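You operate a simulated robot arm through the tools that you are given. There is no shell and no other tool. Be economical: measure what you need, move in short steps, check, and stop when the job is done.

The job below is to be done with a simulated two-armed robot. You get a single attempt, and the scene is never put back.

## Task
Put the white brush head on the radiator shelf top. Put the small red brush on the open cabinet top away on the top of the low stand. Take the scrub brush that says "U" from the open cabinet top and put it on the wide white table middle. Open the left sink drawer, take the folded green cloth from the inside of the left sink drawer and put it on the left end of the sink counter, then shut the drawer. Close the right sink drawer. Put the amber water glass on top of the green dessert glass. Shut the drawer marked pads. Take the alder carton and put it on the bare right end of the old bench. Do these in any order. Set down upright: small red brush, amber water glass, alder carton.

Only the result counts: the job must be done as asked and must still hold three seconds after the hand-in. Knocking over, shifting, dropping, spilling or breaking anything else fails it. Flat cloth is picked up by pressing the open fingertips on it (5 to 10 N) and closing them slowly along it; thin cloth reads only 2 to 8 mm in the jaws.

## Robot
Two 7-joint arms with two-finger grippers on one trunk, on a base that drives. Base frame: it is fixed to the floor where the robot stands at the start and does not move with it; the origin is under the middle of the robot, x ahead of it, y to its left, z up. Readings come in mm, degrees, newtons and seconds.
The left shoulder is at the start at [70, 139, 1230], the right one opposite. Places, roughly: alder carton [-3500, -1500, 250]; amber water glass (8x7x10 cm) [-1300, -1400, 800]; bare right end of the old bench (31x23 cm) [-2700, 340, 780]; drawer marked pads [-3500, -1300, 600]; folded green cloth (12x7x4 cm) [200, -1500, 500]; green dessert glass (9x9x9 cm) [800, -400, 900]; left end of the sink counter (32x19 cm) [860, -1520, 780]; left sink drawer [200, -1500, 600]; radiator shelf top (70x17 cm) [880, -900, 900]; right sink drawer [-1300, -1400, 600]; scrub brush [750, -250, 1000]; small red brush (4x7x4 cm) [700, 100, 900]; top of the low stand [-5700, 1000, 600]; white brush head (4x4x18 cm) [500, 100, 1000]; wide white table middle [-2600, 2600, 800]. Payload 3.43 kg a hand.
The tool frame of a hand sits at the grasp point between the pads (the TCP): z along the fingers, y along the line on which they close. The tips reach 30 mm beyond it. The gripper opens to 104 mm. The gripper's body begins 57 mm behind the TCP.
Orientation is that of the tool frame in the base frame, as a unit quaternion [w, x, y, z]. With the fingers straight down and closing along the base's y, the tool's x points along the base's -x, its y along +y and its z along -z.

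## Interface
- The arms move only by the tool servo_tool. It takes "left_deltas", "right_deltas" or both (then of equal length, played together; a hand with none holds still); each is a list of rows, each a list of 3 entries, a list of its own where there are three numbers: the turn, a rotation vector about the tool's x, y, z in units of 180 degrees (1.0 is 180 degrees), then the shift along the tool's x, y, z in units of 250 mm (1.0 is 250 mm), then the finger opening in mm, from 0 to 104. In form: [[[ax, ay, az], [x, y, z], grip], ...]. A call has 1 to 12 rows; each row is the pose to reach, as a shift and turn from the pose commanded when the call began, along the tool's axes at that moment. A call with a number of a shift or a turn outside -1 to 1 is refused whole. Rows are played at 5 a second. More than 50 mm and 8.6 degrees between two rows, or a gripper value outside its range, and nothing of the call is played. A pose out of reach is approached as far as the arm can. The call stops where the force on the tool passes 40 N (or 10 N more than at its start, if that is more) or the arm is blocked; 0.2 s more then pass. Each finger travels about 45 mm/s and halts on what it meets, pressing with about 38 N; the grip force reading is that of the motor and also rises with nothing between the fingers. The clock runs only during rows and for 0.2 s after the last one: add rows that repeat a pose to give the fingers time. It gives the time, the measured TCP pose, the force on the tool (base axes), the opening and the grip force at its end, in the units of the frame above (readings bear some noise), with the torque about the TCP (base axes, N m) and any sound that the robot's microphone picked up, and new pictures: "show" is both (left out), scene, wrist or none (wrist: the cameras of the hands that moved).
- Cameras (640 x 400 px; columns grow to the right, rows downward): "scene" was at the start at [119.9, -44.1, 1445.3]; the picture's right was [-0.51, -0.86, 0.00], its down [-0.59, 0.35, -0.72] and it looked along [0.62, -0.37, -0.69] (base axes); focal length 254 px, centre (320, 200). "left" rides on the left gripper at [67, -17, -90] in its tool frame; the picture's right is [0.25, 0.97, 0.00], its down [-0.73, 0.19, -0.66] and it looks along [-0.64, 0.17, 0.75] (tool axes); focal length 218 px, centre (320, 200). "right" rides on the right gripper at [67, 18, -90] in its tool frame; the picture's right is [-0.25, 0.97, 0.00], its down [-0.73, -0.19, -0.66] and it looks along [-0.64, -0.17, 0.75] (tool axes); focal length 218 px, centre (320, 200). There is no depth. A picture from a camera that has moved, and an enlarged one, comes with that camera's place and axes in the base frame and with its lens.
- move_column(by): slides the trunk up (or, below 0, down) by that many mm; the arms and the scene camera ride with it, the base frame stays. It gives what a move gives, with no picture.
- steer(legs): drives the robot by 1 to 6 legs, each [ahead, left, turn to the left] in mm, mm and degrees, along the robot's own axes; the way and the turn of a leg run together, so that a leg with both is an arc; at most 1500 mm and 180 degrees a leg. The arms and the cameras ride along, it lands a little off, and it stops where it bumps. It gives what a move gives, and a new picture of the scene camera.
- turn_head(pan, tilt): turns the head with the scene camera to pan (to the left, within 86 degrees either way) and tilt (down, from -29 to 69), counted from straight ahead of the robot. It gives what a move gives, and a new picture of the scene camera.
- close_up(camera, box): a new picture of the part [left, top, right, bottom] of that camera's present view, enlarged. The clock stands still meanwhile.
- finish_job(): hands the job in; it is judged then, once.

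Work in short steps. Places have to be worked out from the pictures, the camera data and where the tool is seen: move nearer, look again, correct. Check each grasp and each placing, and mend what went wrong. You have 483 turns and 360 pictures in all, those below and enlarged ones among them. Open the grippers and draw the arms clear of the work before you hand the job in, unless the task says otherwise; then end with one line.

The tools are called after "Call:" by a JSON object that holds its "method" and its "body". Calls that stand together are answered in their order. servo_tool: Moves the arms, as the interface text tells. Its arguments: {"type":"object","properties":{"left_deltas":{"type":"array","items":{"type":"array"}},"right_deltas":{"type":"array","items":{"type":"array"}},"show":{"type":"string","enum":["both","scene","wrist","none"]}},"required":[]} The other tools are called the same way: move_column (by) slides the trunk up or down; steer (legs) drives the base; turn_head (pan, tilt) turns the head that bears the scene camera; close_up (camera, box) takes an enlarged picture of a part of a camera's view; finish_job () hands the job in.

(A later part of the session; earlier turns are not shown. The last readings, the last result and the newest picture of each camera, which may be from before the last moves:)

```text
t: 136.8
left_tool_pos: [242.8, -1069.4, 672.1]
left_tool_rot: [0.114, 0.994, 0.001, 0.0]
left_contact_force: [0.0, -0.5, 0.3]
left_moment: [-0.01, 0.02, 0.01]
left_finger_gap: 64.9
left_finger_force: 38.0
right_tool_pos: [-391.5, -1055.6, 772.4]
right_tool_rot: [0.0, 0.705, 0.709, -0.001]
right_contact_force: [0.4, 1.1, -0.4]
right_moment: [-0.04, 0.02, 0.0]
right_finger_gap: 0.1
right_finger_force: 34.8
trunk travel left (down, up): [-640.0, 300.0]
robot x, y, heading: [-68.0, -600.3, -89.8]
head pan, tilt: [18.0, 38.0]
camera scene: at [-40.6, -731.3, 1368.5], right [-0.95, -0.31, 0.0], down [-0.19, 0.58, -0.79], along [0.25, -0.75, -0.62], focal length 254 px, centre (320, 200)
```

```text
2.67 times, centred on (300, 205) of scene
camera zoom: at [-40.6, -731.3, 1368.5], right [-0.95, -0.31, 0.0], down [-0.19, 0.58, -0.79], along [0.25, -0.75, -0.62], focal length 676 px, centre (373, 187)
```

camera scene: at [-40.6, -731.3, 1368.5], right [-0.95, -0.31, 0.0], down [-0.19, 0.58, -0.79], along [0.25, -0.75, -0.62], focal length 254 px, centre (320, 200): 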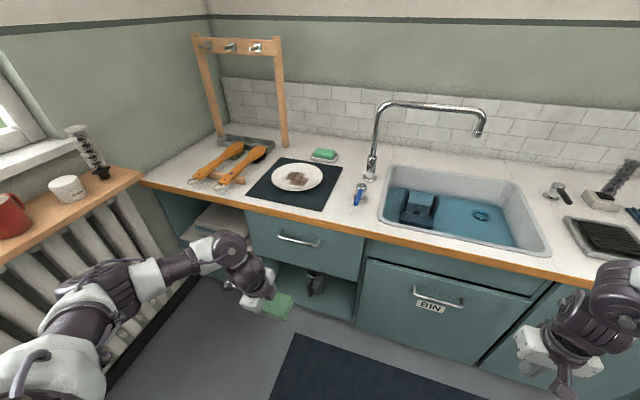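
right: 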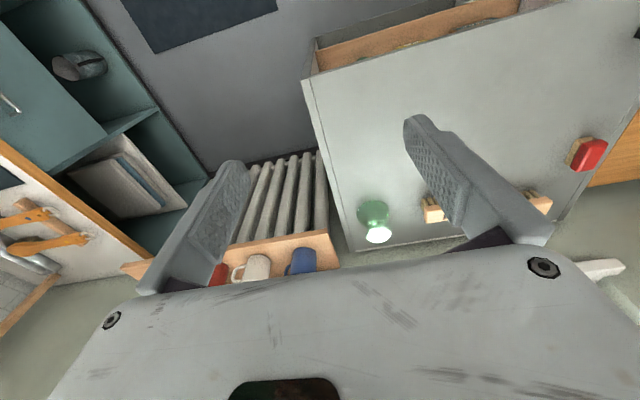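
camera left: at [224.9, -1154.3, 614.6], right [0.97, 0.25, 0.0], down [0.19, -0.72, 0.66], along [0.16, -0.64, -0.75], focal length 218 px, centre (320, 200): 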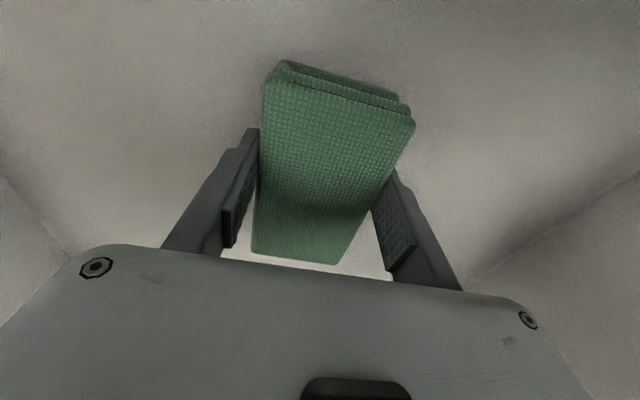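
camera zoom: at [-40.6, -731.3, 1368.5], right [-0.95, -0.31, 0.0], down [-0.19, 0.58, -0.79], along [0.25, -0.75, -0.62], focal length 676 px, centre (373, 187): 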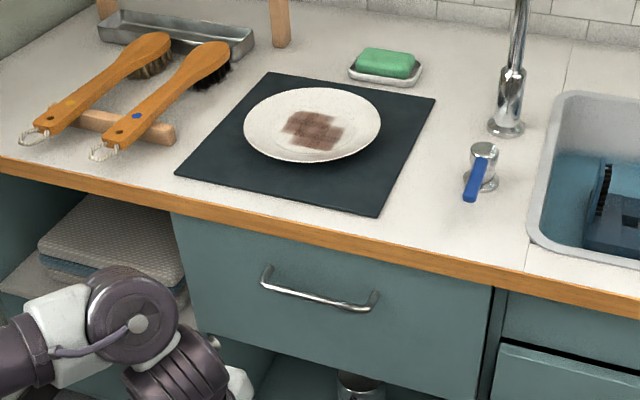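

The left sink drawer is shut. The left elbow would hit the radiator shelf at the counter's left end, so I'll set the cloth down briefly on the bare counter right of the board and take it with the right hand. First raise and untilt.

Call:
{"method": "move_column", "body": {"by": 190}}

Call:
{"method": "servo_tool", "body": {"left_deltas": [[[0.035, 0, 0], [0, 0, 0], 20], [[0.072, 0, 0], [0, 0, 0], 20], [[0.072, 0, 0], [0, 0, 0], 20]], "show": "none"}}

Call:
{"method": "steer", "body": {"legs": [[0, -158, 0], [250, 0, 0]]}}

```text
t: 138.8
left_tool_pos: [242.9, -1070.9, 860.2]
left_tool_rot: [0.113, 0.994, 0.002, 0.0]
left_contact_force: [0.8, 0.2, -1.2]
left_moment: [0.02, 0.0, 0.0]
left_finger_gap: 64.9
left_finger_force: 38.8
right_tool_pos: [-390.2, -1054.9, 961.4]
right_tool_rot: [0.0, 0.705, 0.709, -0.001]
right_contact_force: [0.3, 0.1, -0.2]
right_moment: [0.05, -0.03, 0.0]
right_finger_gap: 0.1
right_finger_force: 34.9
trunk travel left (down, up): [-830.0, 110.0]
robot x, y, heading: [-63.3, -595.6, -89.9]
head pan, tilt: [18.0, 38.0]
```

```text
t: 139.6
left_tool_pos: [244.5, -1070.5, 861.5]
left_tool_rot: [0.001, 1.0, 0.001, 0.0]
left_contact_force: [0.3, 1.3, -0.5]
left_moment: [-0.01, 0.0, 0.02]
left_finger_gap: 64.9
left_finger_force: 38.4
right_tool_pos: [-389.9, -1054.7, 963.1]
right_tool_rot: [0.0, 0.705, 0.709, 0.0]
right_contact_force: [0.0, -0.3, -0.1]
right_moment: [-0.06, 0.02, -0.01]
right_finger_gap: 0.0
right_finger_force: 34.4
trunk travel left (down, up): [-830.0, 110.0]
robot x, y, heading: [-62.9, -596.7, -89.8]
head pan, tilt: [18.0, 38.0]
```

```text
t: 142.5
left_tool_pos: [85.5, -1317.3, 861.4]
left_tool_rot: [0.001, 1.0, -0.001, 0.001]
left_contact_force: [-1.0, -0.7, -0.7]
left_moment: [0.0, 0.01, 0.02]
left_finger_gap: 64.9
left_finger_force: 37.8
right_tool_pos: [-550.9, -1300.0, 962.1]
right_tool_rot: [0.001, 0.706, 0.708, 0.0]
right_contact_force: [-0.7, -0.5, 0.7]
right_moment: [-0.04, 0.0, 0.01]
right_finger_gap: 0.1
right_finger_force: 34.5
trunk travel left (down, up): [-830.0, 110.0]
robot x, y, heading: [-224.3, -850.4, -89.8]
head pan, tilt: [18.0, 38.0]
camera scene: at [-200.1, -977.1, 1558.7], right [-0.95, -0.31, 0.0], down [-0.19, 0.58, -0.79], along [0.25, -0.75, -0.61], focal length 254 px, centre (320, 200)
```

scene: 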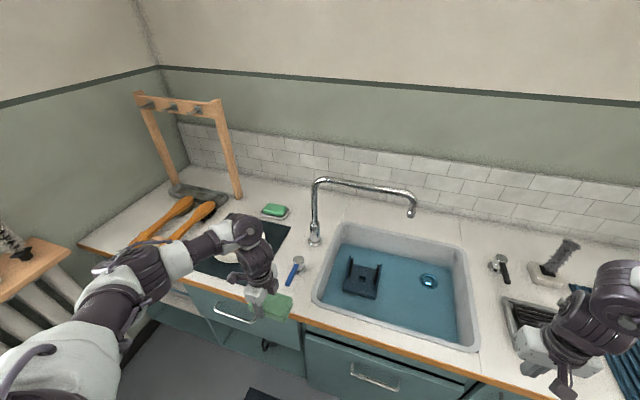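

I extend the hand 75 mm over the counter and look down.

Call:
{"method": "servo_tool", "body": {"left_deltas": [[[0, 0, 0], [0, 0.15, 0], 20], [[0, 0, 0], [0, 0.3, 0], 20], [[0, 0, 0], [0, 0.31, 0], 20]], "show": "both"}}

```text
t: 143.1
left_tool_pos: [87.1, -1367.6, 859.4]
left_tool_rot: [-0.014, 1.0, -0.008, 0.002]
left_contact_force: [-0.4, 5.2, 2.1]
left_moment: [0.04, 0.02, -0.09]
left_finger_gap: 64.9
left_finger_force: 38.2
right_tool_pos: [-551.1, -1300.8, 962.1]
right_tool_rot: [0.001, 0.706, 0.708, -0.001]
right_contact_force: [0.4, 0.9, 0.1]
right_moment: [0.01, 0.0, 0.0]
right_finger_gap: 0.0
right_finger_force: 34.5
trunk travel left (down, up): [-830.0, 110.0]
robot x, y, heading: [-228.6, -845.2, -89.8]
head pan, tilt: [18.0, 38.0]
stopped in row 2 (left hand): the force on the tool passed its limit at 57 N (the readings are from after the stop); the commanded pose is now the measured one
camera scene: at [-201.0, -976.0, 1558.8], right [-0.95, -0.31, 0.0], down [-0.19, 0.58, -0.79], along [0.25, -0.75, -0.61], focal length 254 px, centre (320, 200)
camera left: at [153.7, -1353.9, 950.7], right [0.24, -0.97, -0.03], down [-0.73, -0.2, 0.65], along [-0.64, -0.14, -0.76], focal length 218 px, centre (320, 200)
```

scene: 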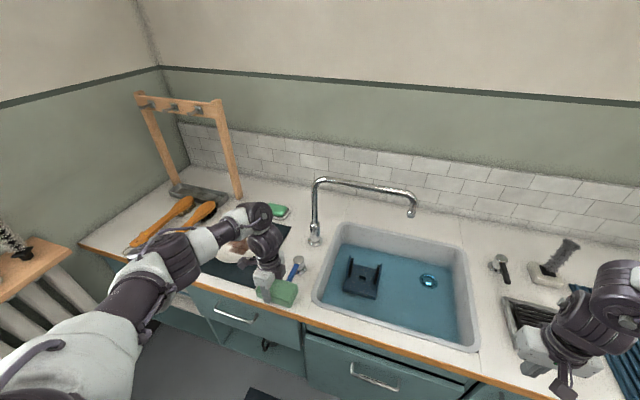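
left: 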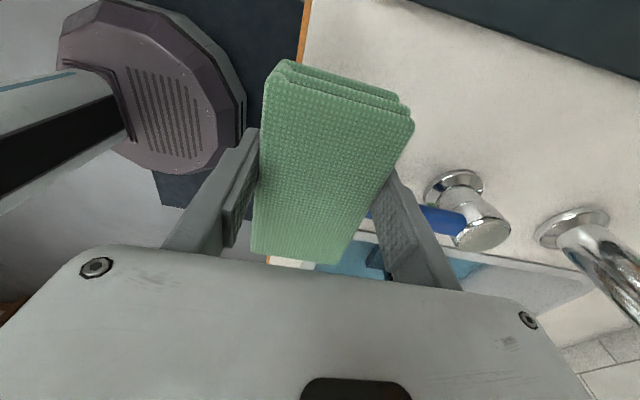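

The front finger bumped the tap, which stands taller and nearer than I judged. I back off right away and look.

Call:
{"method": "servo_tool", "body": {"left_deltas": [[[0, 0, 0], [0, -0.12, -0.02], 20], [[0, 0, 0], [0, -0.2, -0.1], 20]], "show": "none"}}

Call:
{"method": "close_up", "body": {"camera": "scene", "box": [200, 170, 400, 295]}}

Call:
{"method": "close_up", "body": {"camera": "left", "box": [0, 0, 640, 400]}}

```text
t: 143.7
left_tool_pos: [91.0, -1317.7, 886.0]
left_tool_rot: [-0.013, 1.0, -0.008, 0.002]
left_contact_force: [0.2, 0.2, -1.0]
left_moment: [0.0, -0.02, -0.01]
left_finger_gap: 65.1
left_finger_force: 37.7
right_tool_pos: [-550.6, -1300.6, 961.8]
right_tool_rot: [0.0, 0.705, 0.709, -0.001]
right_contact_force: [0.7, 0.4, 0.6]
right_moment: [-0.01, -0.01, -0.01]
right_finger_gap: 0.1
right_finger_force: 33.9
trunk travel left (down, up): [-830.0, 110.0]
robot x, y, heading: [-225.8, -843.4, -89.7]
head pan, tilt: [18.0, 38.0]
```

```text
3.20 times, centred on (300, 232) of scene
camera zoom: at [-200.0, -976.5, 1558.7], right [-0.95, -0.31, 0.0], down [-0.19, 0.58, -0.79], along [0.25, -0.75, -0.61], focal length 812 px, centre (384, 96)
```

zoom: 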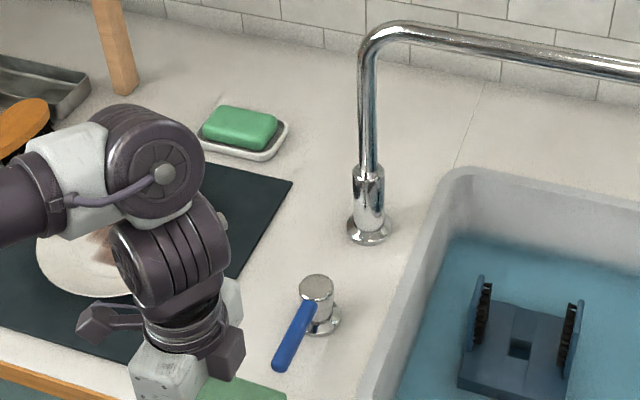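

```text
1.00 times, centred on (320, 200) of left (not enlarged: the box is as wide or as high as the picture)
camera zoom: at [156.4, -1303.8, 977.0], right [0.24, -0.97, -0.03], down [-0.73, -0.2, 0.65], along [-0.63, -0.14, -0.76], focal length 218 px, centre (320, 200)
```

zoom: 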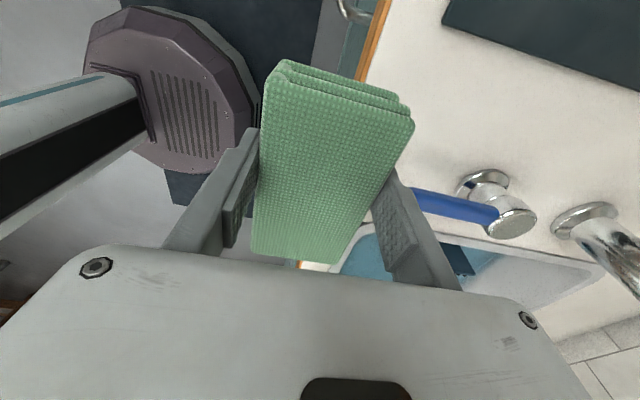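

The tap looks unchanged. I turn the cloth back to lie front-to-back, and will set it at about x 132, clear of the lever.

Call:
{"method": "servo_tool", "body": {"left_deltas": [[[0, 0, -0.046], [0, -0.05, 0], 20], [[0, 0, -0.092], [0, -0.1, 0], 20], [[0, 0, -0.138], [0, -0.1, 0], 20], [[0, 0, -0.184], [0, -0.1, 0], 20], [[0, 0, -0.23], [0, -0.1, 0], 20], [[0, 0, -0.276], [0, -0.1, 0], 20], [[0, 0, -0.322], [0, -0.1, 0], 20], [[0, 0, -0.368], [0, -0.1, 0], 20], [[0, 0, -0.414], [0, -0.1, 0], 20], [[0, 0, -0.46], [0, -0.1, 0], 20], [[0, 0, -0.5], [0, -0.1, 0], 20]], "show": "none"}}

Call:
{"method": "steer", "body": {"legs": [[0, 44, 0]]}}

Call:
{"method": "close_up", "body": {"camera": "left", "box": [0, 0, 640, 400]}}

```text
t: 146.1
left_tool_pos: [89.6, -1294.9, 885.1]
left_tool_rot: [-0.009, 0.711, 0.703, 0.011]
left_contact_force: [-0.3, 0.2, -1.2]
left_moment: [0.01, 0.01, -0.01]
left_finger_gap: 65.0
left_finger_force: 38.3
right_tool_pos: [-549.5, -1302.8, 961.8]
right_tool_rot: [0.0, 0.706, 0.708, -0.001]
right_contact_force: [-0.6, 0.4, 0.3]
right_moment: [0.02, -0.01, -0.03]
right_finger_gap: 0.0
right_finger_force: 35.1
trunk travel left (down, up): [-830.0, 110.0]
robot x, y, heading: [-226.1, -844.2, -89.7]
head pan, tilt: [18.0, 38.0]
```

```text
t: 146.9
left_tool_pos: [124.7, -1295.3, 886.6]
left_tool_rot: [-0.007, 0.712, 0.702, 0.013]
left_contact_force: [-1.7, 0.3, -1.4]
left_moment: [0.01, -0.05, -0.05]
left_finger_gap: 64.8
left_finger_force: 38.0
right_tool_pos: [-514.2, -1300.9, 959.6]
right_tool_rot: [0.001, 0.707, 0.707, 0.002]
right_contact_force: [-0.8, 0.5, 1.1]
right_moment: [0.01, -0.07, 0.02]
right_finger_gap: 0.0
right_finger_force: 34.6
trunk travel left (down, up): [-830.0, 110.0]
robot x, y, heading: [-182.6, -845.1, -90.0]
head pan, tilt: [18.0, 38.0]
camera scene: at [-166.7, -978.8, 1558.7], right [-0.95, -0.31, -0.01], down [-0.19, 0.59, -0.79], along [0.25, -0.75, -0.61], focal length 254 px, centre (320, 200)
```

scene: 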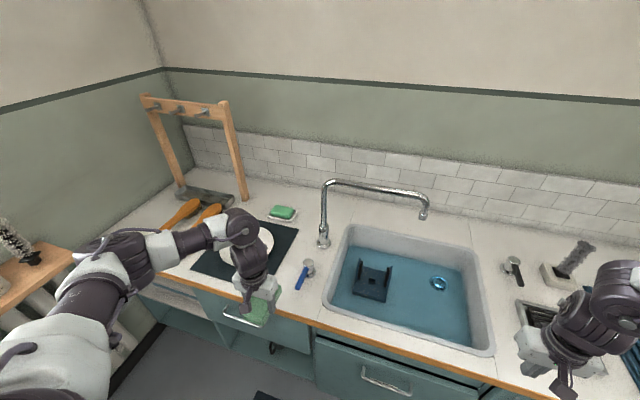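

```text
1.00 times, centred on (320, 200) of left (not enlarged: the box is as wide or as high as the picture)
camera zoom: at [107.1, -1231.3, 980.2], right [0.97, 0.24, 0.02], down [0.17, -0.75, 0.64], along [0.16, -0.62, -0.77], focal length 218 px, centre (320, 200)
```

zoom: 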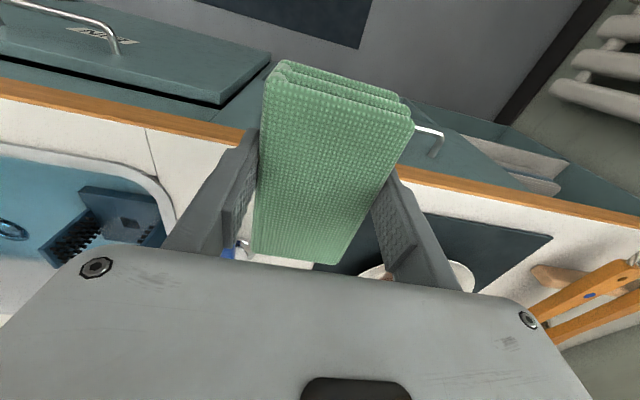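

I extend 108 mm at this height, then look before lowering.

Call:
{"method": "servo_tool", "body": {"left_deltas": [[[0, 0, 0], [-0.14, 0.02, 0], 20], [[0, 0, 0], [-0.28, 0.04, 0], 20], [[0, 0, 0], [-0.43, 0.048, 0], 20], [[0, 0, 0], [-0.43, 0.048, 0], 20]], "show": "both"}}

```text
t: 147.9
left_tool_pos: [140.7, -1403.1, 881.9]
left_tool_rot: [-0.009, 0.713, 0.701, 0.011]
left_contact_force: [0.3, 0.5, -0.2]
left_moment: [0.0, -0.02, 0.01]
left_finger_gap: 64.9
left_finger_force: 38.0
right_tool_pos: [-508.5, -1301.3, 962.0]
right_tool_rot: [-0.001, 0.707, 0.707, -0.001]
right_contact_force: [-0.2, 0.3, 1.4]
right_moment: [0.0, 0.0, 0.01]
right_finger_gap: 0.0
right_finger_force: 34.8
trunk travel left (down, up): [-830.0, 110.0]
robot x, y, heading: [-184.2, -845.6, -90.1]
head pan, tilt: [18.0, 38.0]
camera scene: at [-156.3, -978.1, 1558.6], right [-0.95, -0.31, 0.0], down [-0.19, 0.58, -0.79], along [0.25, -0.75, -0.62], focal length 254 px, centre (320, 200)
camera left: at [124.6, -1337.4, 974.2], right [0.97, 0.24, 0.01], down [0.18, -0.75, 0.64], along [0.16, -0.62, -0.77], focal length 218 px, centre (320, 200)
```

scene: 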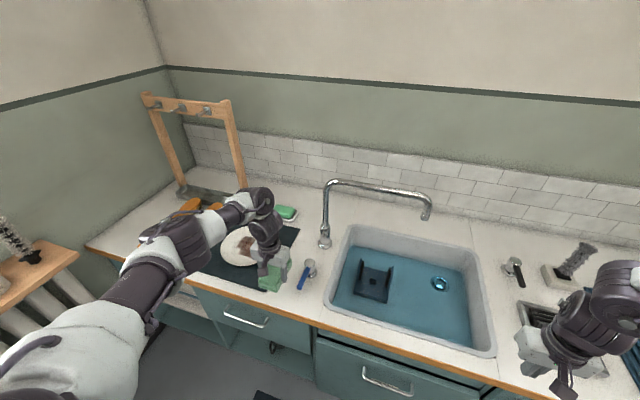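
left: 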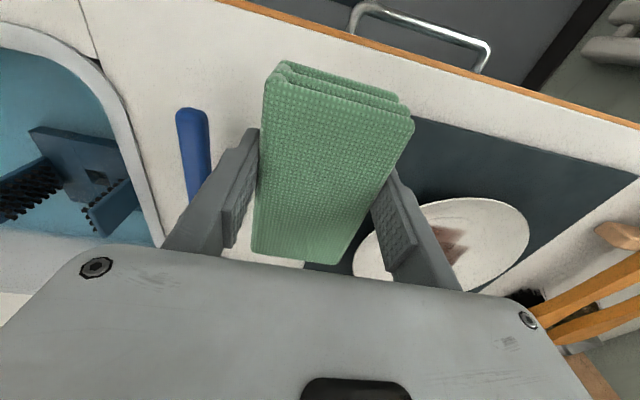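

Clear of lever and plate. I lower to just above the counter and then gently to contact.

Call:
{"method": "servo_tool", "body": {"left_deltas": [[[0, 0, 0], [0, -0.02, 0.1], 20], [[0, 0, 0], [0, -0.02, 0.2], 20], [[0, 0, 0], [0, -0.02, 0.28], 20], [[0, 0, 0], [0, -0.02, 0.29], 20], [[0, 0, 0], [0, -0.02, 0.3], 20], [[0, 0, 0], [0, -0.02, 0.31], 20], [[0, 0, 0], [0, -0.02, 0.32], 20]], "show": "none"}}

```text
t: 149.0
left_tool_pos: [135.1, -1402.2, 817.0]
left_tool_rot: [-0.005, 0.712, 0.702, 0.007]
left_contact_force: [-2.7, 10.0, 25.9]
left_moment: [0.83, 0.1, -0.08]
left_finger_gap: 64.7
left_finger_force: 37.3
right_tool_pos: [-509.9, -1297.8, 964.1]
right_tool_rot: [0.001, 0.707, 0.708, -0.001]
right_contact_force: [-0.3, 0.1, 0.5]
right_moment: [0.01, 0.01, 0.01]
right_finger_gap: 0.0
right_finger_force: 34.8
trunk travel left (down, up): [-830.0, 110.0]
robot x, y, heading: [-184.4, -842.8, -89.9]
head pan, tilt: [18.0, 38.0]
stopped in row 5 (left hand): the force on the tool passed its limit at 50 N (the readings are from after the stop); the commanded pose is now the measured one
```

Contact at TCP 817 (counter about 785). I ease up, open, and rise.

Call:
{"method": "servo_tool", "body": {"left_deltas": [[[0, 0, 0], [0, 0, -0.012], 40], [[0, 0, 0], [0, 0, -0.012], 70], [[0, 0, 0], [0, 0, -0.012], 84], [[0, 0, 0], [0, 0, -0.012], 84], [[0, 0, 0], [0, 0, -0.16], 84], [[0, 0, 0], [0, 0, -0.34], 84], [[0, 0, 0], [0, 0, -0.52], 84], [[0, 0, 0], [0.1, 0, -0.68], 84]], "show": "both"}}

```text
t: 150.8
left_tool_pos: [139.3, -1381.0, 983.7]
left_tool_rot: [-0.007, 0.712, 0.702, 0.007]
left_contact_force: [0.2, 0.3, -0.3]
left_moment: [-0.03, 0.02, -0.03]
left_finger_gap: 84.1
left_finger_force: 0.1
right_tool_pos: [-507.6, -1300.4, 963.3]
right_tool_rot: [0.0, 0.706, 0.708, -0.001]
right_contact_force: [-0.5, 0.9, 0.6]
right_moment: [-0.03, 0.05, -0.05]
right_finger_gap: 0.0
right_finger_force: 34.9
trunk travel left (down, up): [-830.0, 110.0]
robot x, y, heading: [-182.9, -846.1, -89.9]
head pan, tilt: [18.0, 38.0]
camera scene: at [-155.4, -976.2, 1558.6], right [-0.95, -0.31, 0.0], down [-0.19, 0.58, -0.79], along [0.25, -0.75, -0.61], focal length 254 px, centre (320, 200)
camera left: at [121.9, -1316.0, 1075.5], right [0.97, 0.24, 0.01], down [0.18, -0.75, 0.64], along [0.16, -0.62, -0.77], focal length 218 px, centre (320, 200)
```

scene: 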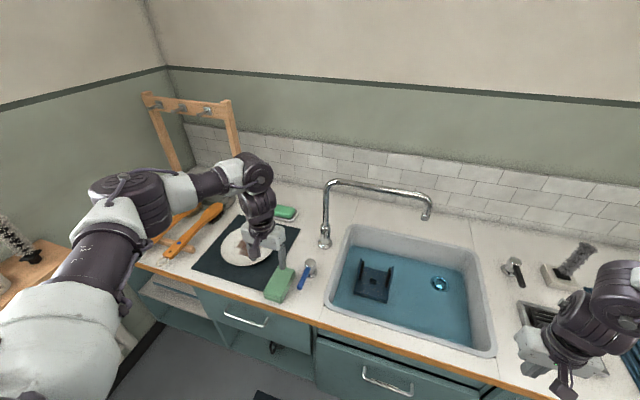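
left: 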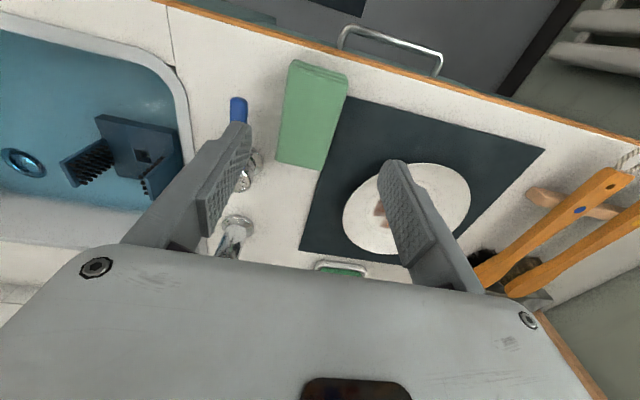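

The cloth sits on the counter. Now I tuck the left hand close to the body before bringing the right hand in.

Call:
{"method": "servo_tool", "body": {"left_deltas": [[[0, 0, 0], [0.18, 0, 0], 84], [[0, 0, 0], [0.36, 0, 0], 84], [[0, 0, 0], [0.54, 0, 0], 84], [[0, 0, 0], [0.72, 0, 0], 84], [[0, 0, 0], [0.9, 0, 0], 84], [[0, 0, 0], [1.0, 0, 0], 84], [[0, 0, 0], [1.0, 0, 0], 84]], "show": "none"}}

Call:
{"method": "servo_tool", "body": {"left_deltas": [[[0, 0, 0], [0.1, 0, 0.12], 84], [[0, 0, 0], [0.2, 0, 0.24], 84], [[0, 0, 0], [0.3, 0, 0.36], 84], [[0, 0, 0], [0.4, 0, 0.48], 84], [[0, 0, 0], [0.5, 0, 0.6], 84], [[0, 0, 0], [0.5, 0, 0.6], 84]], "show": "scene"}}

```text
t: 152.4
left_tool_pos: [140.7, -1135.8, 990.9]
left_tool_rot: [-0.007, 0.712, 0.702, 0.007]
left_contact_force: [-0.3, -0.8, 0.1]
left_moment: [0.04, 0.0, 0.03]
left_finger_gap: 83.9
left_finger_force: 0.0
right_tool_pos: [-509.1, -1302.1, 960.7]
right_tool_rot: [-0.001, 0.707, 0.707, -0.001]
right_contact_force: [-0.1, -0.7, -0.7]
right_moment: [0.02, -0.03, 0.01]
right_finger_gap: 0.0
right_finger_force: 34.5
trunk travel left (down, up): [-830.0, 110.0]
robot x, y, heading: [-181.2, -844.7, -89.8]
head pan, tilt: [18.0, 38.0]
```

```text
t: 153.8
left_tool_pos: [142.4, -1006.3, 843.2]
left_tool_rot: [-0.005, 0.712, 0.703, 0.008]
left_contact_force: [-0.5, -0.1, -0.1]
left_moment: [0.0, -0.01, 0.01]
left_finger_gap: 83.9
left_finger_force: 0.2
right_tool_pos: [-508.9, -1302.1, 962.3]
right_tool_rot: [-0.001, 0.707, 0.707, 0.0]
right_contact_force: [0.3, -0.8, 0.2]
right_moment: [0.01, 0.0, 0.02]
right_finger_gap: 0.2
right_finger_force: 34.9
trunk travel left (down, up): [-830.0, 110.0]
robot x, y, heading: [-184.0, -844.8, -89.9]
head pan, tilt: [18.0, 38.0]
camera scene: at [-157.5, -979.3, 1558.5], right [-0.95, -0.31, 0.0], down [-0.19, 0.59, -0.79], along [0.25, -0.75, -0.62], focal length 254 px, centre (320, 200)
```

scene: 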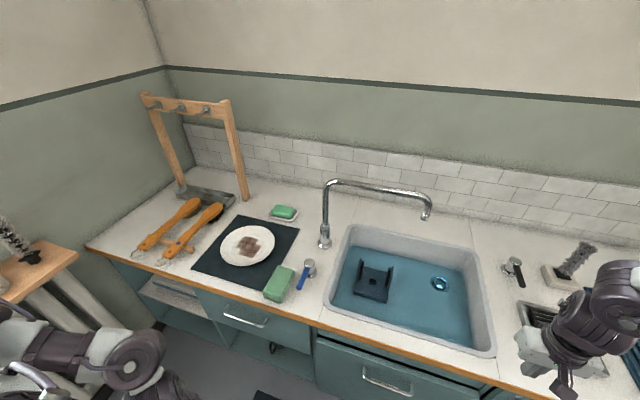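

The left hand is tucked. I drive and turn so the right hand comes over the cloth.

Call:
{"method": "steer", "body": {"legs": [[0, 225, 0], [0, 0, 45]]}}

Call:
{"method": "turn_head", "body": {"pan": -30, "tilt": 50}}

```text
t: 157.6
left_tool_pos: [389.2, -727.5, 843.2]
left_tool_rot: [-0.009, 0.387, 0.922, 0.004]
left_contact_force: [-0.3, -0.1, -0.8]
left_moment: [0.0, 0.0, -0.03]
left_finger_gap: 83.7
left_finger_force: 0.2
right_tool_pos: [140.1, -1397.1, 963.3]
right_tool_rot: [0.0, 0.38, 0.925, -0.001]
right_contact_force: [-0.7, 1.1, 0.0]
right_moment: [-0.01, -0.01, -0.01]
right_finger_gap: 0.2
right_finger_force: 35.4
trunk travel left (down, up): [-830.0, 110.0]
robot x, y, heading: [43.9, -845.6, -44.7]
head pan, tilt: [18.0, 38.0]
camera scene: at [157.2, -919.9, 1558.5], right [-0.45, -0.89, 0.0], down [-0.55, 0.28, -0.79], along [0.7, -0.35, -0.62], focal length 254 px, centre (320, 200)
```

scene: 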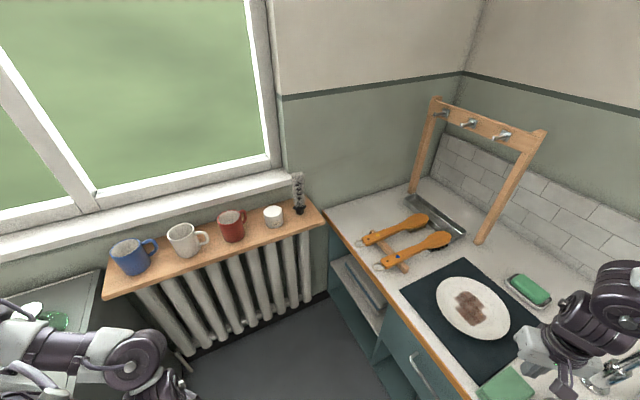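

```text
t: 158.7
left_tool_pos: [388.1, -728.0, 843.2]
left_tool_rot: [-0.009, 0.386, 0.922, 0.005]
left_contact_force: [-0.8, -0.3, 0.1]
left_moment: [-0.02, 0.0, -0.01]
left_finger_gap: 83.9
left_finger_force: 0.0
right_tool_pos: [140.7, -1397.5, 962.6]
right_tool_rot: [0.0, 0.38, 0.925, -0.001]
right_contact_force: [-0.3, 0.1, -0.2]
right_moment: [-0.02, -0.01, -0.02]
right_finger_gap: 0.0
right_finger_force: 34.8
trunk travel left (down, up): [-830.0, 110.0]
robot x, y, heading: [44.7, -847.7, -44.7]
head pan, tilt: [-30.0, 50.0]
camera scene: at [100.7, -955.3, 1541.4], right [-0.96, -0.27, 0.0], down [-0.2, 0.74, -0.64], along [0.17, -0.62, -0.77], focal length 254 px, centre (320, 200)
```

scene: 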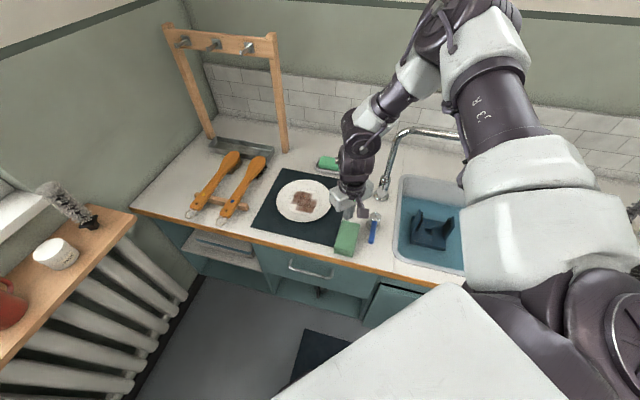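

Right hand is above the cloth. I open it and yaw 45° so it closes across the cloth's width.

Call:
{"method": "servo_tool", "body": {"right_deltas": [[[0, 0, 0.046], [0, 0, 0], 20], [[0, 0, 0.092], [0, 0, 0], 40], [[0, 0, 0.138], [0, 0, 0], 60], [[0, 0, 0.184], [0, 0, 0], 80], [[0, 0, 0.23], [0, 0, 0], 100], [[0, 0, 0.25], [0, 0, 0], 100]], "show": "wrist"}}

```text
t: 160.1
left_tool_pos: [389.7, -727.2, 842.9]
left_tool_rot: [-0.008, 0.386, 0.923, 0.005]
left_contact_force: [0.5, 0.0, 0.9]
left_moment: [0.04, 0.02, 0.01]
left_finger_gap: 84.2
left_finger_force: 0.1
right_tool_pos: [63.2, -1458.1, 1005.8]
right_tool_rot: [0.0, 0.701, 0.714, 0.005]
right_contact_force: [-0.4, -0.4, -0.1]
right_moment: [-0.02, -0.03, -0.01]
right_finger_gap: 100.0
right_finger_force: 0.2
right hand out of reach, approached as far as the arm can: row 3, 4, 5, 6
trunk travel left (down, up): [-830.0, 110.0]
robot x, y, heading: [46.4, -842.5, -44.6]
head pan, tilt: [-30.0, 50.0]
camera right: at [79.9, -1392.5, 1095.6], right [0.97, -0.24, 0.0], down [-0.18, -0.74, 0.65], along [-0.15, -0.63, -0.76], focal length 218 px, centre (320, 200)
```

right: 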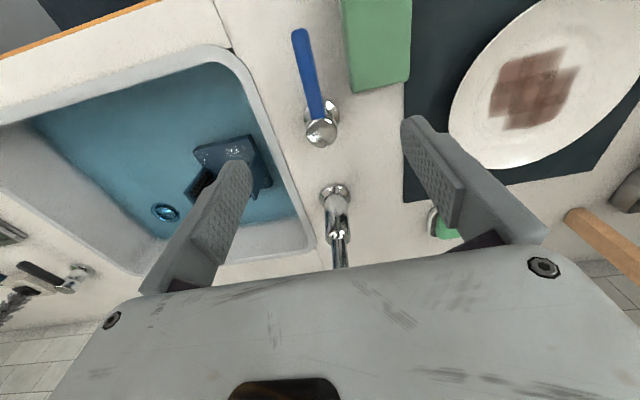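

The right arm is stretched into its poor branch too. I undo the yaw, back into open floor, and refold the right arm the same way as the left.

Call:
{"method": "servo_tool", "body": {"right_deltas": [[[0, 0, -0.046], [0, 0, -0.05], 100], [[0, 0, -0.092], [0, 0, -0.1], 100], [[0, 0, -0.138], [0, 0, -0.1], 100], [[0, 0, -0.184], [0, 0, -0.1], 100], [[0, 0, -0.23], [0, 0, -0.1], 100], [[0, 0, -0.25], [0, 0, -0.1], 100]], "show": "none"}}

Call:
{"method": "steer", "body": {"legs": [[-300, 0, 0], [-100, 0, -45]]}}

```text
t: 161.5
left_tool_pos: [389.5, -728.3, 843.5]
left_tool_rot: [-0.009, 0.387, 0.922, 0.005]
left_contact_force: [0.3, 0.2, 0.1]
left_moment: [0.0, 0.06, -0.03]
left_finger_gap: 84.0
left_finger_force: 0.1
right_tool_pos: [66.4, -1458.3, 1031.0]
right_tool_rot: [-0.001, 0.38, 0.925, -0.001]
right_contact_force: [-0.3, -0.6, 0.3]
right_moment: [-0.01, -0.02, -0.02]
right_finger_gap: 100.0
right_finger_force: 0.0
trunk travel left (down, up): [-830.0, 110.0]
robot x, y, heading: [45.1, -842.1, -44.7]
head pan, tilt: [-30.0, 50.0]
```

```text
t: 165.6
left_tool_pos: [118.8, -707.9, 843.2]
left_tool_rot: [-0.007, 0.714, 0.7, 0.009]
left_contact_force: [-0.2, -0.3, 0.4]
left_moment: [-0.01, 0.01, -0.01]
left_finger_gap: 84.1
left_finger_force: 0.0
right_tool_pos: [-628.4, -990.0, 1031.0]
right_tool_rot: [0.0, 0.709, 0.706, 0.0]
right_contact_force: [-0.4, 0.1, -1.0]
right_moment: [-0.03, 0.03, 0.02]
right_finger_gap: 100.3
right_finger_force: 0.1
trunk travel left (down, up): [-830.0, 110.0]
robot x, y, heading: [-202.7, -544.4, -89.9]
head pan, tilt: [-30.0, 50.0]
camera scene: at [-244.6, -663.2, 1541.4], right [-0.86, 0.5, 0.0], down [0.38, 0.66, -0.64], along [-0.32, -0.56, -0.77], focal length 254 px, centre (320, 200)
```

scene: 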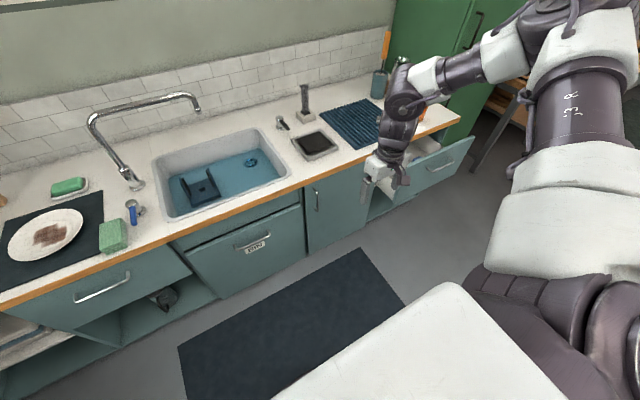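

Now the mirrored turn for the right hand: point forward.

Call:
{"method": "servo_tool", "body": {"right_deltas": [[[-0.027, -0.027, 0.027], [0, 0, 0], 100], [[-0.054, -0.054, 0.054], [0, 0, 0], 100], [[-0.081, -0.081, 0.081], [0, 0, 0], 100], [[-0.108, -0.108, 0.108], [0, 0, 0], 100], [[-0.135, -0.135, 0.135], [0, 0, 0], 100], [[-0.162, -0.162, 0.162], [0, 0, 0], 100], [[-0.178, -0.178, 0.178], [0, 0, 0], 100], [[-0.1925, -0.1925, 0.1925], [0, 0, 0], 100]], "show": "none"}}

Call:
{"method": "servo_tool", "body": {"right_deltas": [[[-0.027, -0.027, 0.027], [0, 0, 0], 100], [[-0.054, -0.054, 0.054], [0, 0, 0], 100], [[-0.081, -0.081, 0.081], [0, 0, 0], 100], [[-0.108, -0.108, 0.108], [0, 0, 0], 100], [[-0.135, -0.135, 0.135], [0, 0, 0], 100], [[-0.162, -0.162, 0.162], [0, 0, 0], 100], [[-0.178, -0.178, 0.178], [0, 0, 0], 100], [[-0.1925, -0.1925, 0.1925], [0, 0, 0], 100]], "show": "scene"}}

```text
t: 167.4
left_tool_pos: [119.3, -707.0, 844.2]
left_tool_rot: [-0.007, 0.714, 0.7, 0.007]
left_contact_force: [-0.6, -0.6, 0.4]
left_moment: [0.04, -0.01, -0.01]
left_finger_gap: 83.8
left_finger_force: 0.1
right_tool_pos: [-628.6, -989.3, 1031.6]
right_tool_rot: [0.409, 0.817, 0.407, -0.002]
right_contact_force: [0.4, 0.3, -0.7]
right_moment: [0.02, -0.01, 0.02]
right_finger_gap: 100.0
right_finger_force: 0.0
trunk travel left (down, up): [-830.0, 110.0]
robot x, y, heading: [-203.7, -544.6, -90.1]
head pan, tilt: [-30.0, 50.0]
```

```text
t: 169.2
left_tool_pos: [118.1, -707.9, 842.5]
left_tool_rot: [-0.006, 0.714, 0.7, 0.007]
left_contact_force: [0.3, -0.2, -0.1]
left_moment: [0.02, -0.02, -0.01]
left_finger_gap: 84.0
left_finger_force: 0.0
right_tool_pos: [-628.1, -989.9, 1030.7]
right_tool_rot: [0.707, 0.707, -0.002, -0.003]
right_contact_force: [-0.8, 0.3, 0.2]
right_moment: [0.0, 0.02, 0.0]
right_finger_gap: 100.2
right_finger_force: 0.0
trunk travel left (down, up): [-830.0, 110.0]
robot x, y, heading: [-204.3, -542.3, -90.3]
head pan, tilt: [-30.0, 50.0]
camera scene: at [-244.2, -662.9, 1541.4], right [-0.86, 0.5, 0.0], down [0.38, 0.66, -0.64], along [-0.32, -0.56, -0.77], focal length 254 px, centre (320, 200)
```

scene: 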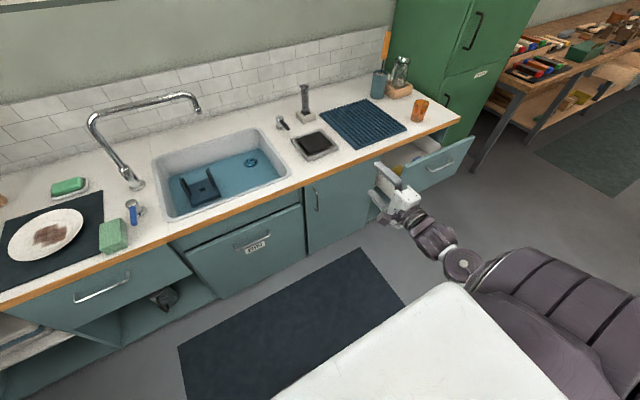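

Clean. I lower it 130 mm and bring it 100 mm inward, then turn it down again.

Call:
{"method": "servo_tool", "body": {"right_deltas": [[[0, 0, 0], [0.08, -0.15, 0], 100], [[0, 0, 0], [0.16, -0.3, -0.04], 100], [[0, 0, 0], [0.24, -0.45, -0.08], 100], [[0, 0, 0], [0.32, -0.55, -0.12], 100], [[0, 0, 0], [0.4, -0.6, -0.16], 100]], "show": "none"}}

Call:
{"method": "servo_tool", "body": {"right_deltas": [[[0.027, 0.027, -0.027], [0, 0, 0], 100], [[0.054, 0.054, -0.054], [0, 0, 0], 100], [[0.081, 0.081, -0.081], [0, 0, 0], 100], [[0.108, 0.108, -0.108], [0, 0, 0], 100], [[0.135, 0.135, -0.135], [0, 0, 0], 100], [[0.162, 0.162, -0.162], [0, 0, 0], 100], [[0.178, 0.178, -0.178], [0, 0, 0], 100], [[0.1925, 0.1925, -0.1925], [0, 0, 0], 100]], "show": "none"}}

Call:
{"method": "servo_tool", "body": {"right_deltas": [[[0.027, 0.027, -0.027], [0, 0, 0], 100], [[0.054, 0.054, -0.054], [0, 0, 0], 100], [[0.081, 0.081, -0.081], [0, 0, 0], 100], [[0.108, 0.108, -0.108], [0, 0, 0], 100], [[0.135, 0.135, -0.135], [0, 0, 0], 100], [[0.162, 0.162, -0.162], [0, 0, 0], 100], [[0.178, 0.178, -0.178], [0, 0, 0], 100], [[0.1925, 0.1925, -0.1925], [0, 0, 0], 100]], "show": "scene"}}

```text
t: 170.4
left_tool_pos: [120.5, -706.9, 842.8]
left_tool_rot: [-0.006, 0.713, 0.701, 0.007]
left_contact_force: [-0.6, 0.6, 0.1]
left_moment: [0.0, -0.01, 0.01]
left_finger_gap: 84.1
left_finger_force: 0.0
right_tool_pos: [-526.4, -950.2, 882.0]
right_tool_rot: [0.707, 0.707, -0.002, -0.003]
right_contact_force: [-0.1, 0.5, 1.0]
right_moment: [-0.02, 0.01, 0.01]
right_finger_gap: 100.0
right_finger_force: 0.0
trunk travel left (down, up): [-830.0, 110.0]
robot x, y, heading: [-205.2, -546.7, -90.0]
head pan, tilt: [-30.0, 50.0]
```

```text
t: 172.2
left_tool_pos: [117.8, -707.9, 842.8]
left_tool_rot: [-0.006, 0.714, 0.7, 0.007]
left_contact_force: [0.6, -0.2, -0.8]
left_moment: [-0.03, 0.01, -0.02]
left_finger_gap: 84.0
left_finger_force: 0.1
right_tool_pos: [-528.4, -950.0, 881.6]
right_tool_rot: [0.407, 0.818, 0.407, -0.001]
right_contact_force: [0.6, 0.1, 0.2]
right_moment: [-0.02, 0.01, -0.03]
right_finger_gap: 100.0
right_finger_force: 0.2
trunk travel left (down, up): [-830.0, 110.0]
robot x, y, heading: [-205.5, -547.8, -90.1]
head pan, tilt: [-30.0, 50.0]
```

```text
t: 174.0
left_tool_pos: [118.7, -708.0, 843.2]
left_tool_rot: [-0.007, 0.715, 0.699, 0.008]
left_contact_force: [0.8, 0.5, 0.4]
left_moment: [0.01, 0.01, 0.0]
left_finger_gap: 83.8
left_finger_force: 0.0
right_tool_pos: [-529.2, -951.0, 882.9]
right_tool_rot: [-0.002, 0.709, 0.705, -0.001]
right_contact_force: [0.0, 0.0, 0.1]
right_moment: [-0.04, 0.02, 0.0]
right_finger_gap: 99.6
right_finger_force: 0.1
trunk travel left (down, up): [-830.0, 110.0]
robot x, y, heading: [-205.5, -544.4, -90.3]
head pan, tilt: [-30.0, 50.0]
camera scene: at [-244.1, -663.6, 1541.3], right [-0.86, 0.5, 0.0], down [0.38, 0.66, -0.64], along [-0.32, -0.56, -0.77], focal length 254 px, centre (320, 200)
```

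scene: 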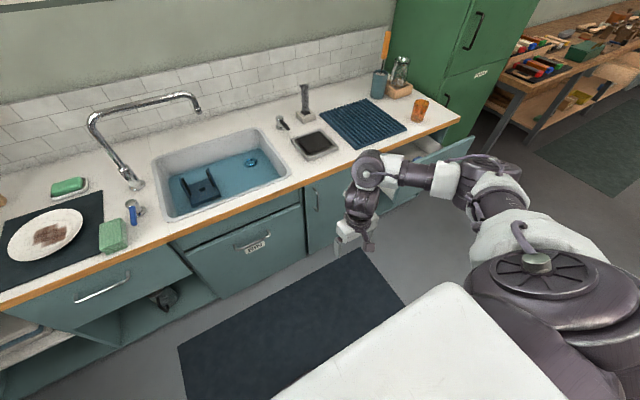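

Both arms are now in the good posture. I raise a little, turn to -45° and drive so the right hand nears the cloth.

Call:
{"method": "move_column", "body": {"by": 60}}

Call:
{"method": "steer", "body": {"legs": [[0, 0, 45], [346, -41, 0]]}}

```text
t: 175.0
left_tool_pos: [118.9, -708.6, 902.8]
left_tool_rot: [-0.007, 0.714, 0.7, 0.008]
left_contact_force: [0.3, -0.3, 0.1]
left_moment: [0.04, 0.01, -0.01]
left_finger_gap: 84.1
left_finger_force: 0.1
right_tool_pos: [-528.3, -950.5, 941.0]
right_tool_rot: [0.0, 0.709, 0.705, 0.0]
right_contact_force: [-0.6, 0.0, -0.2]
right_moment: [0.0, 0.04, -0.01]
right_finger_gap: 99.8
right_finger_force: 0.1
trunk travel left (down, up): [-890.0, 50.0]
robot x, y, heading: [-203.3, -545.8, -90.4]
head pan, tilt: [-30.0, 50.0]
```

```text
t: 179.3
left_tool_pos: [347.9, -709.1, 903.4]
left_tool_rot: [-0.009, 0.398, 0.917, 0.005]
left_contact_force: [0.1, 0.4, 0.1]
left_moment: [-0.04, 0.01, 0.0]
left_finger_gap: 84.0
left_finger_force: 0.1
right_tool_pos: [52.8, -1333.4, 941.7]
right_tool_rot: [0.0, 0.391, 0.92, -0.001]
right_contact_force: [-0.1, -0.2, 0.1]
right_moment: [0.0, 0.01, -0.03]
right_finger_gap: 99.8
right_finger_force: 0.1
trunk travel left (down, up): [-890.0, 50.0]
robot x, y, heading: [1.6, -814.1, -46.3]
head pan, tilt: [-30.0, 50.0]
camera scene: at [54.2, -928.9, 1601.6], right [-0.97, -0.24, 0.0], down [-0.19, 0.74, -0.64], along [0.16, -0.62, -0.77], focal length 254 px, centre (320, 200)
```

scene: 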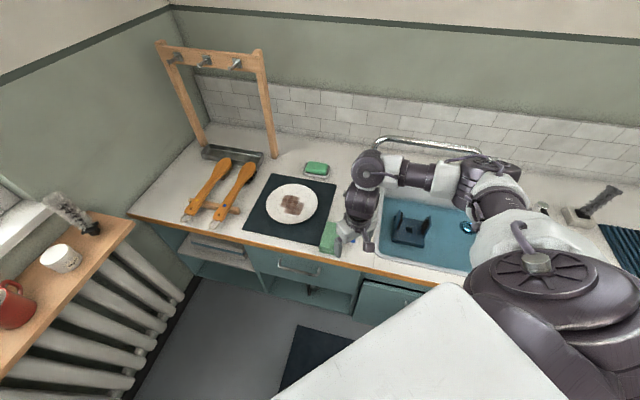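

I extend the right hand to the cloth and yaw it square.

Call:
{"method": "servo_tool", "body": {"right_deltas": [[[0, 0, 0.045], [-0.08, 0.01, 0], 100], [[0, 0, 0.09], [-0.16, 0.02, 0], 100], [[0, 0, 0.135], [-0.24, 0.03, 0], 100], [[0, 0, 0.18], [-0.32, 0.04, 0], 100], [[0, 0, 0.225], [-0.4, 0.046, 0], 100], [[0, 0, 0.257], [-0.426, 0.046, 0], 100], [[0, 0, 0.257], [-0.426, 0.046, 0], 100]], "show": "wrist"}}

```text
t: 180.9
left_tool_pos: [348.5, -709.0, 903.5]
left_tool_rot: [-0.009, 0.398, 0.917, 0.005]
left_contact_force: [-0.1, -0.3, -0.2]
left_moment: [0.01, -0.01, -0.01]
left_finger_gap: 83.9
left_finger_force: 0.0
right_tool_pos: [135.7, -1401.8, 942.0]
right_tool_rot: [-0.001, 0.722, 0.692, 0.0]
right_contact_force: [-0.4, 0.0, -0.1]
right_moment: [0.0, -0.04, 0.0]
right_finger_gap: 99.9
right_finger_force: 0.1
trunk travel left (down, up): [-890.0, 50.0]
robot x, y, heading: [4.0, -816.3, -46.1]
head pan, tilt: [-30.0, 50.0]
camera right: at [157.4, -1336.3, 1031.5], right [0.96, -0.29, 0.0], down [-0.22, -0.72, 0.66], along [-0.19, -0.63, -0.75], focal length 218 px, centre (320, 200)
```

right: 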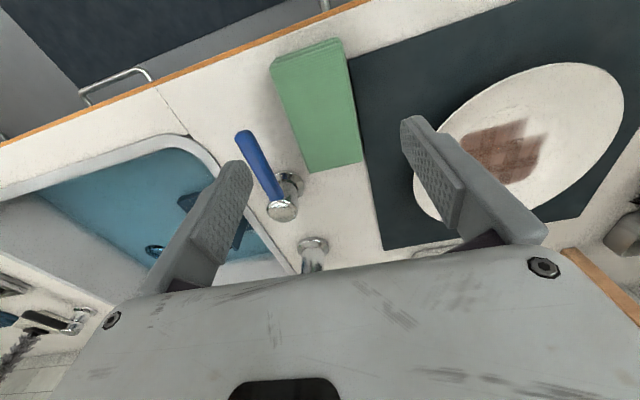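

Well aligned. I narrow to 82 mm to miss the tap lever and lower.

Call:
{"method": "servo_tool", "body": {"right_deltas": [[[0, 0, 0], [0, 0.008, 0.1], 82], [[0, 0, 0], [0, 0.008, 0.2], 82], [[0, 0, 0], [0, 0.008, 0.3], 82], [[0, 0, 0], [0, 0.008, 0.38], 82], [[0, 0, 0], [0, 0.008, 0.44], 82], [[0, 0, 0], [0, 0.008, 0.48], 82]], "show": "wrist"}}

```text
t: 182.3
left_tool_pos: [349.6, -709.5, 903.0]
left_tool_rot: [-0.009, 0.398, 0.917, 0.004]
left_contact_force: [0.2, -0.2, -0.3]
left_moment: [0.03, 0.01, 0.01]
left_finger_gap: 83.9
left_finger_force: 0.0
right_tool_pos: [137.4, -1403.8, 820.7]
right_tool_rot: [0.0, 0.721, 0.693, -0.001]
right_contact_force: [-0.6, 1.3, 1.3]
right_moment: [0.02, -0.06, 0.08]
right_finger_gap: 81.1
right_finger_force: 0.0
trunk travel left (down, up): [-890.0, 50.0]
robot x, y, heading: [5.0, -820.4, -46.1]
head pan, tilt: [-30.0, 50.0]
camera right: at [158.8, -1337.5, 911.1], right [0.96, -0.29, 0.0], down [-0.22, -0.72, 0.66], along [-0.19, -0.63, -0.75], focal length 218 px, centre (320, 200)
```

right: 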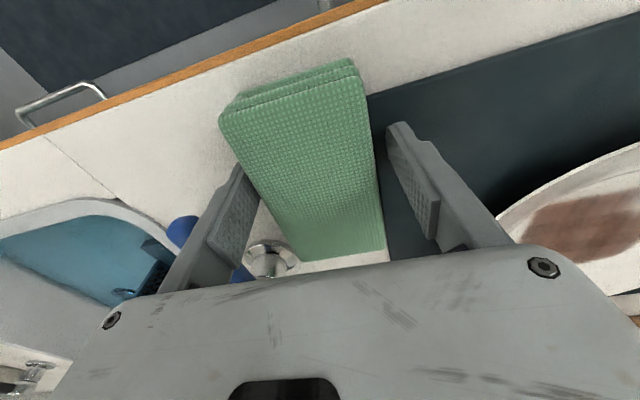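

Straddling the cloth; now I close on it and lift.

Call:
{"method": "servo_tool", "body": {"right_deltas": [[[0, 0, 0], [0, 0, 0], 70], [[0, 0, 0], [0, 0, 0], 58], [[0, 0, 0], [0, 0, 0], 45], [[0, 0, 0], [0, 0, 0], 30], [[0, 0, 0], [0, 0, 0], 20], [[0, 0, 0], [0, 0, 0], 20], [[0, 0, 0], [0, 0, -0.15], 20], [[0, 0, 0], [0, 0, -0.33], 20], [[0, 0, 0], [0, 0, -0.5], 20], [[0, 0, 0], [0, 0, -0.5], 20]], "show": "wrist"}}

```text
t: 184.5
left_tool_pos: [348.5, -709.7, 903.2]
left_tool_rot: [-0.01, 0.398, 0.917, 0.005]
left_contact_force: [0.3, 0.7, -0.4]
left_moment: [-0.04, -0.03, 0.0]
left_finger_gap: 84.1
left_finger_force: 0.1
right_tool_pos: [138.1, -1406.3, 946.4]
right_tool_rot: [0.0, 0.722, 0.692, -0.001]
right_contact_force: [-0.4, 0.2, -0.3]
right_moment: [0.01, 0.01, -0.01]
right_finger_gap: 65.0
right_finger_force: 37.9
trunk travel left (down, up): [-890.0, 50.0]
robot x, y, heading: [4.1, -821.4, -45.8]
head pan, tilt: [-30.0, 50.0]
camera right: at [160.8, -1340.5, 1036.1], right [0.96, -0.29, 0.0], down [-0.22, -0.72, 0.66], along [-0.19, -0.63, -0.75], focal length 218 px, centre (320, 200)
```

right: 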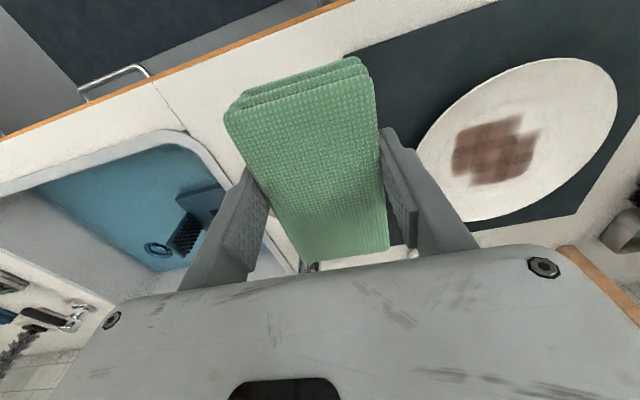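

Held again. Before driving into the corner I bring the left hand inward and up, clear of the radiator shelf.

Call:
{"method": "servo_tool", "body": {"left_deltas": [[[0, 0, 0], [0, -0.08, -0.16], 84], [[0, 0, 0], [0, -0.16, -0.32], 84], [[0, 0, 0], [0, -0.24, -0.48], 84], [[0, 0, 0], [0, -0.32, -0.64], 84], [[0, 0, 0], [0, -0.44, -0.76], 84], [[0, 0, 0], [0, -0.56, -0.8], 84], [[0, 0, 0], [0, -0.56, -0.8], 84]], "show": "none"}}

Call:
{"method": "turn_head", "body": {"pan": 30, "tilt": 45}}

```text
t: 186.1
left_tool_pos: [343.5, -782.0, 970.4]
left_tool_rot: [-0.011, 0.399, 0.917, 0.002]
left_contact_force: [-0.7, -0.2, -0.2]
left_moment: [-0.03, -0.01, -0.01]
left_finger_gap: 84.0
left_finger_force: 0.0
left hand out of reach, approached as far as the arm can: row 2, 3, 4, 5, 6, 7
right_tool_pos: [139.3, -1405.7, 944.8]
right_tool_rot: [-0.001, 0.721, 0.693, -0.001]
right_contact_force: [-0.1, -0.6, -0.6]
right_moment: [0.01, 0.0, 0.01]
right_finger_gap: 64.9
right_finger_force: 38.0
trunk travel left (down, up): [-890.0, 50.0]
robot x, y, heading: [1.0, -814.9, -45.9]
head pan, tilt: [-30.0, 50.0]
```

```text
t: 187.4
left_tool_pos: [343.3, -782.2, 970.8]
left_tool_rot: [-0.011, 0.399, 0.917, 0.003]
left_contact_force: [-0.2, -0.5, -0.7]
left_moment: [0.0, 0.04, 0.04]
left_finger_gap: 83.8
left_finger_force: 0.0
right_tool_pos: [139.8, -1407.3, 946.5]
right_tool_rot: [-0.001, 0.721, 0.693, 0.0]
right_contact_force: [-0.6, 0.5, -0.9]
right_moment: [0.02, 0.01, 0.0]
right_finger_gap: 65.0
right_finger_force: 37.9
trunk travel left (down, up): [-890.0, 50.0]
robot x, y, heading: [2.8, -817.8, -45.8]
head pan, tilt: [30.0, 45.0]
camera scene: at [115.0, -878.8, 1608.3], right [-0.28, -0.96, 0.0], down [-0.68, 0.2, -0.71], along [0.68, -0.19, -0.71], focal length 254 px, centre (320, 200)
```

scene: 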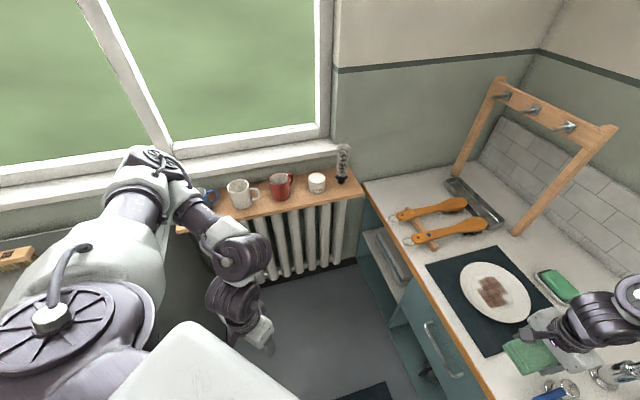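

The elbow sticks out more this way. I return the left hand to its low tuck, and choose a robot stance farther from the shelf (heading -15°).

Call:
{"method": "servo_tool", "body": {"left_deltas": [[[0, 0, 0], [0.07, 0.08, 0.09], 84], [[0, 0, 0], [0.14, 0.16, 0.18], 84], [[0, 0, 0], [0.22, 0.23, 0.27], 84], [[0, 0, 0], [0.3, 0.23, 0.36], 84], [[0, 0, 0], [0.38, 0.2, 0.44], 84], [[0, 0, 0], [0.38, 0.2, 0.44], 84]], "show": "scene"}}

```text
t: 188.8
left_tool_pos: [316.9, -669.2, 861.5]
left_tool_rot: [-0.009, 0.397, 0.918, 0.006]
left_contact_force: [-0.7, 0.0, 0.0]
left_moment: [0.01, 0.0, 0.01]
left_finger_gap: 84.0
left_finger_force: 0.0
right_tool_pos: [140.4, -1407.4, 945.2]
right_tool_rot: [-0.001, 0.721, 0.693, -0.001]
right_contact_force: [1.0, 0.0, 0.3]
right_moment: [-0.01, 0.03, -0.02]
right_finger_gap: 65.1
right_finger_force: 38.5
trunk travel left (down, up): [-890.0, 50.0]
robot x, y, heading: [0.9, -815.3, -46.2]
head pan, tilt: [30.0, 45.0]
camera scene: at [115.1, -879.0, 1608.3], right [-0.28, -0.96, 0.0], down [-0.68, 0.19, -0.71], along [0.68, -0.19, -0.71], focal length 254 px, centre (320, 200)
```

scene: 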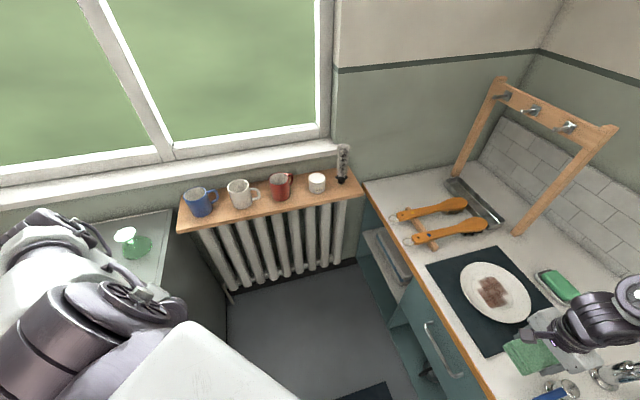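

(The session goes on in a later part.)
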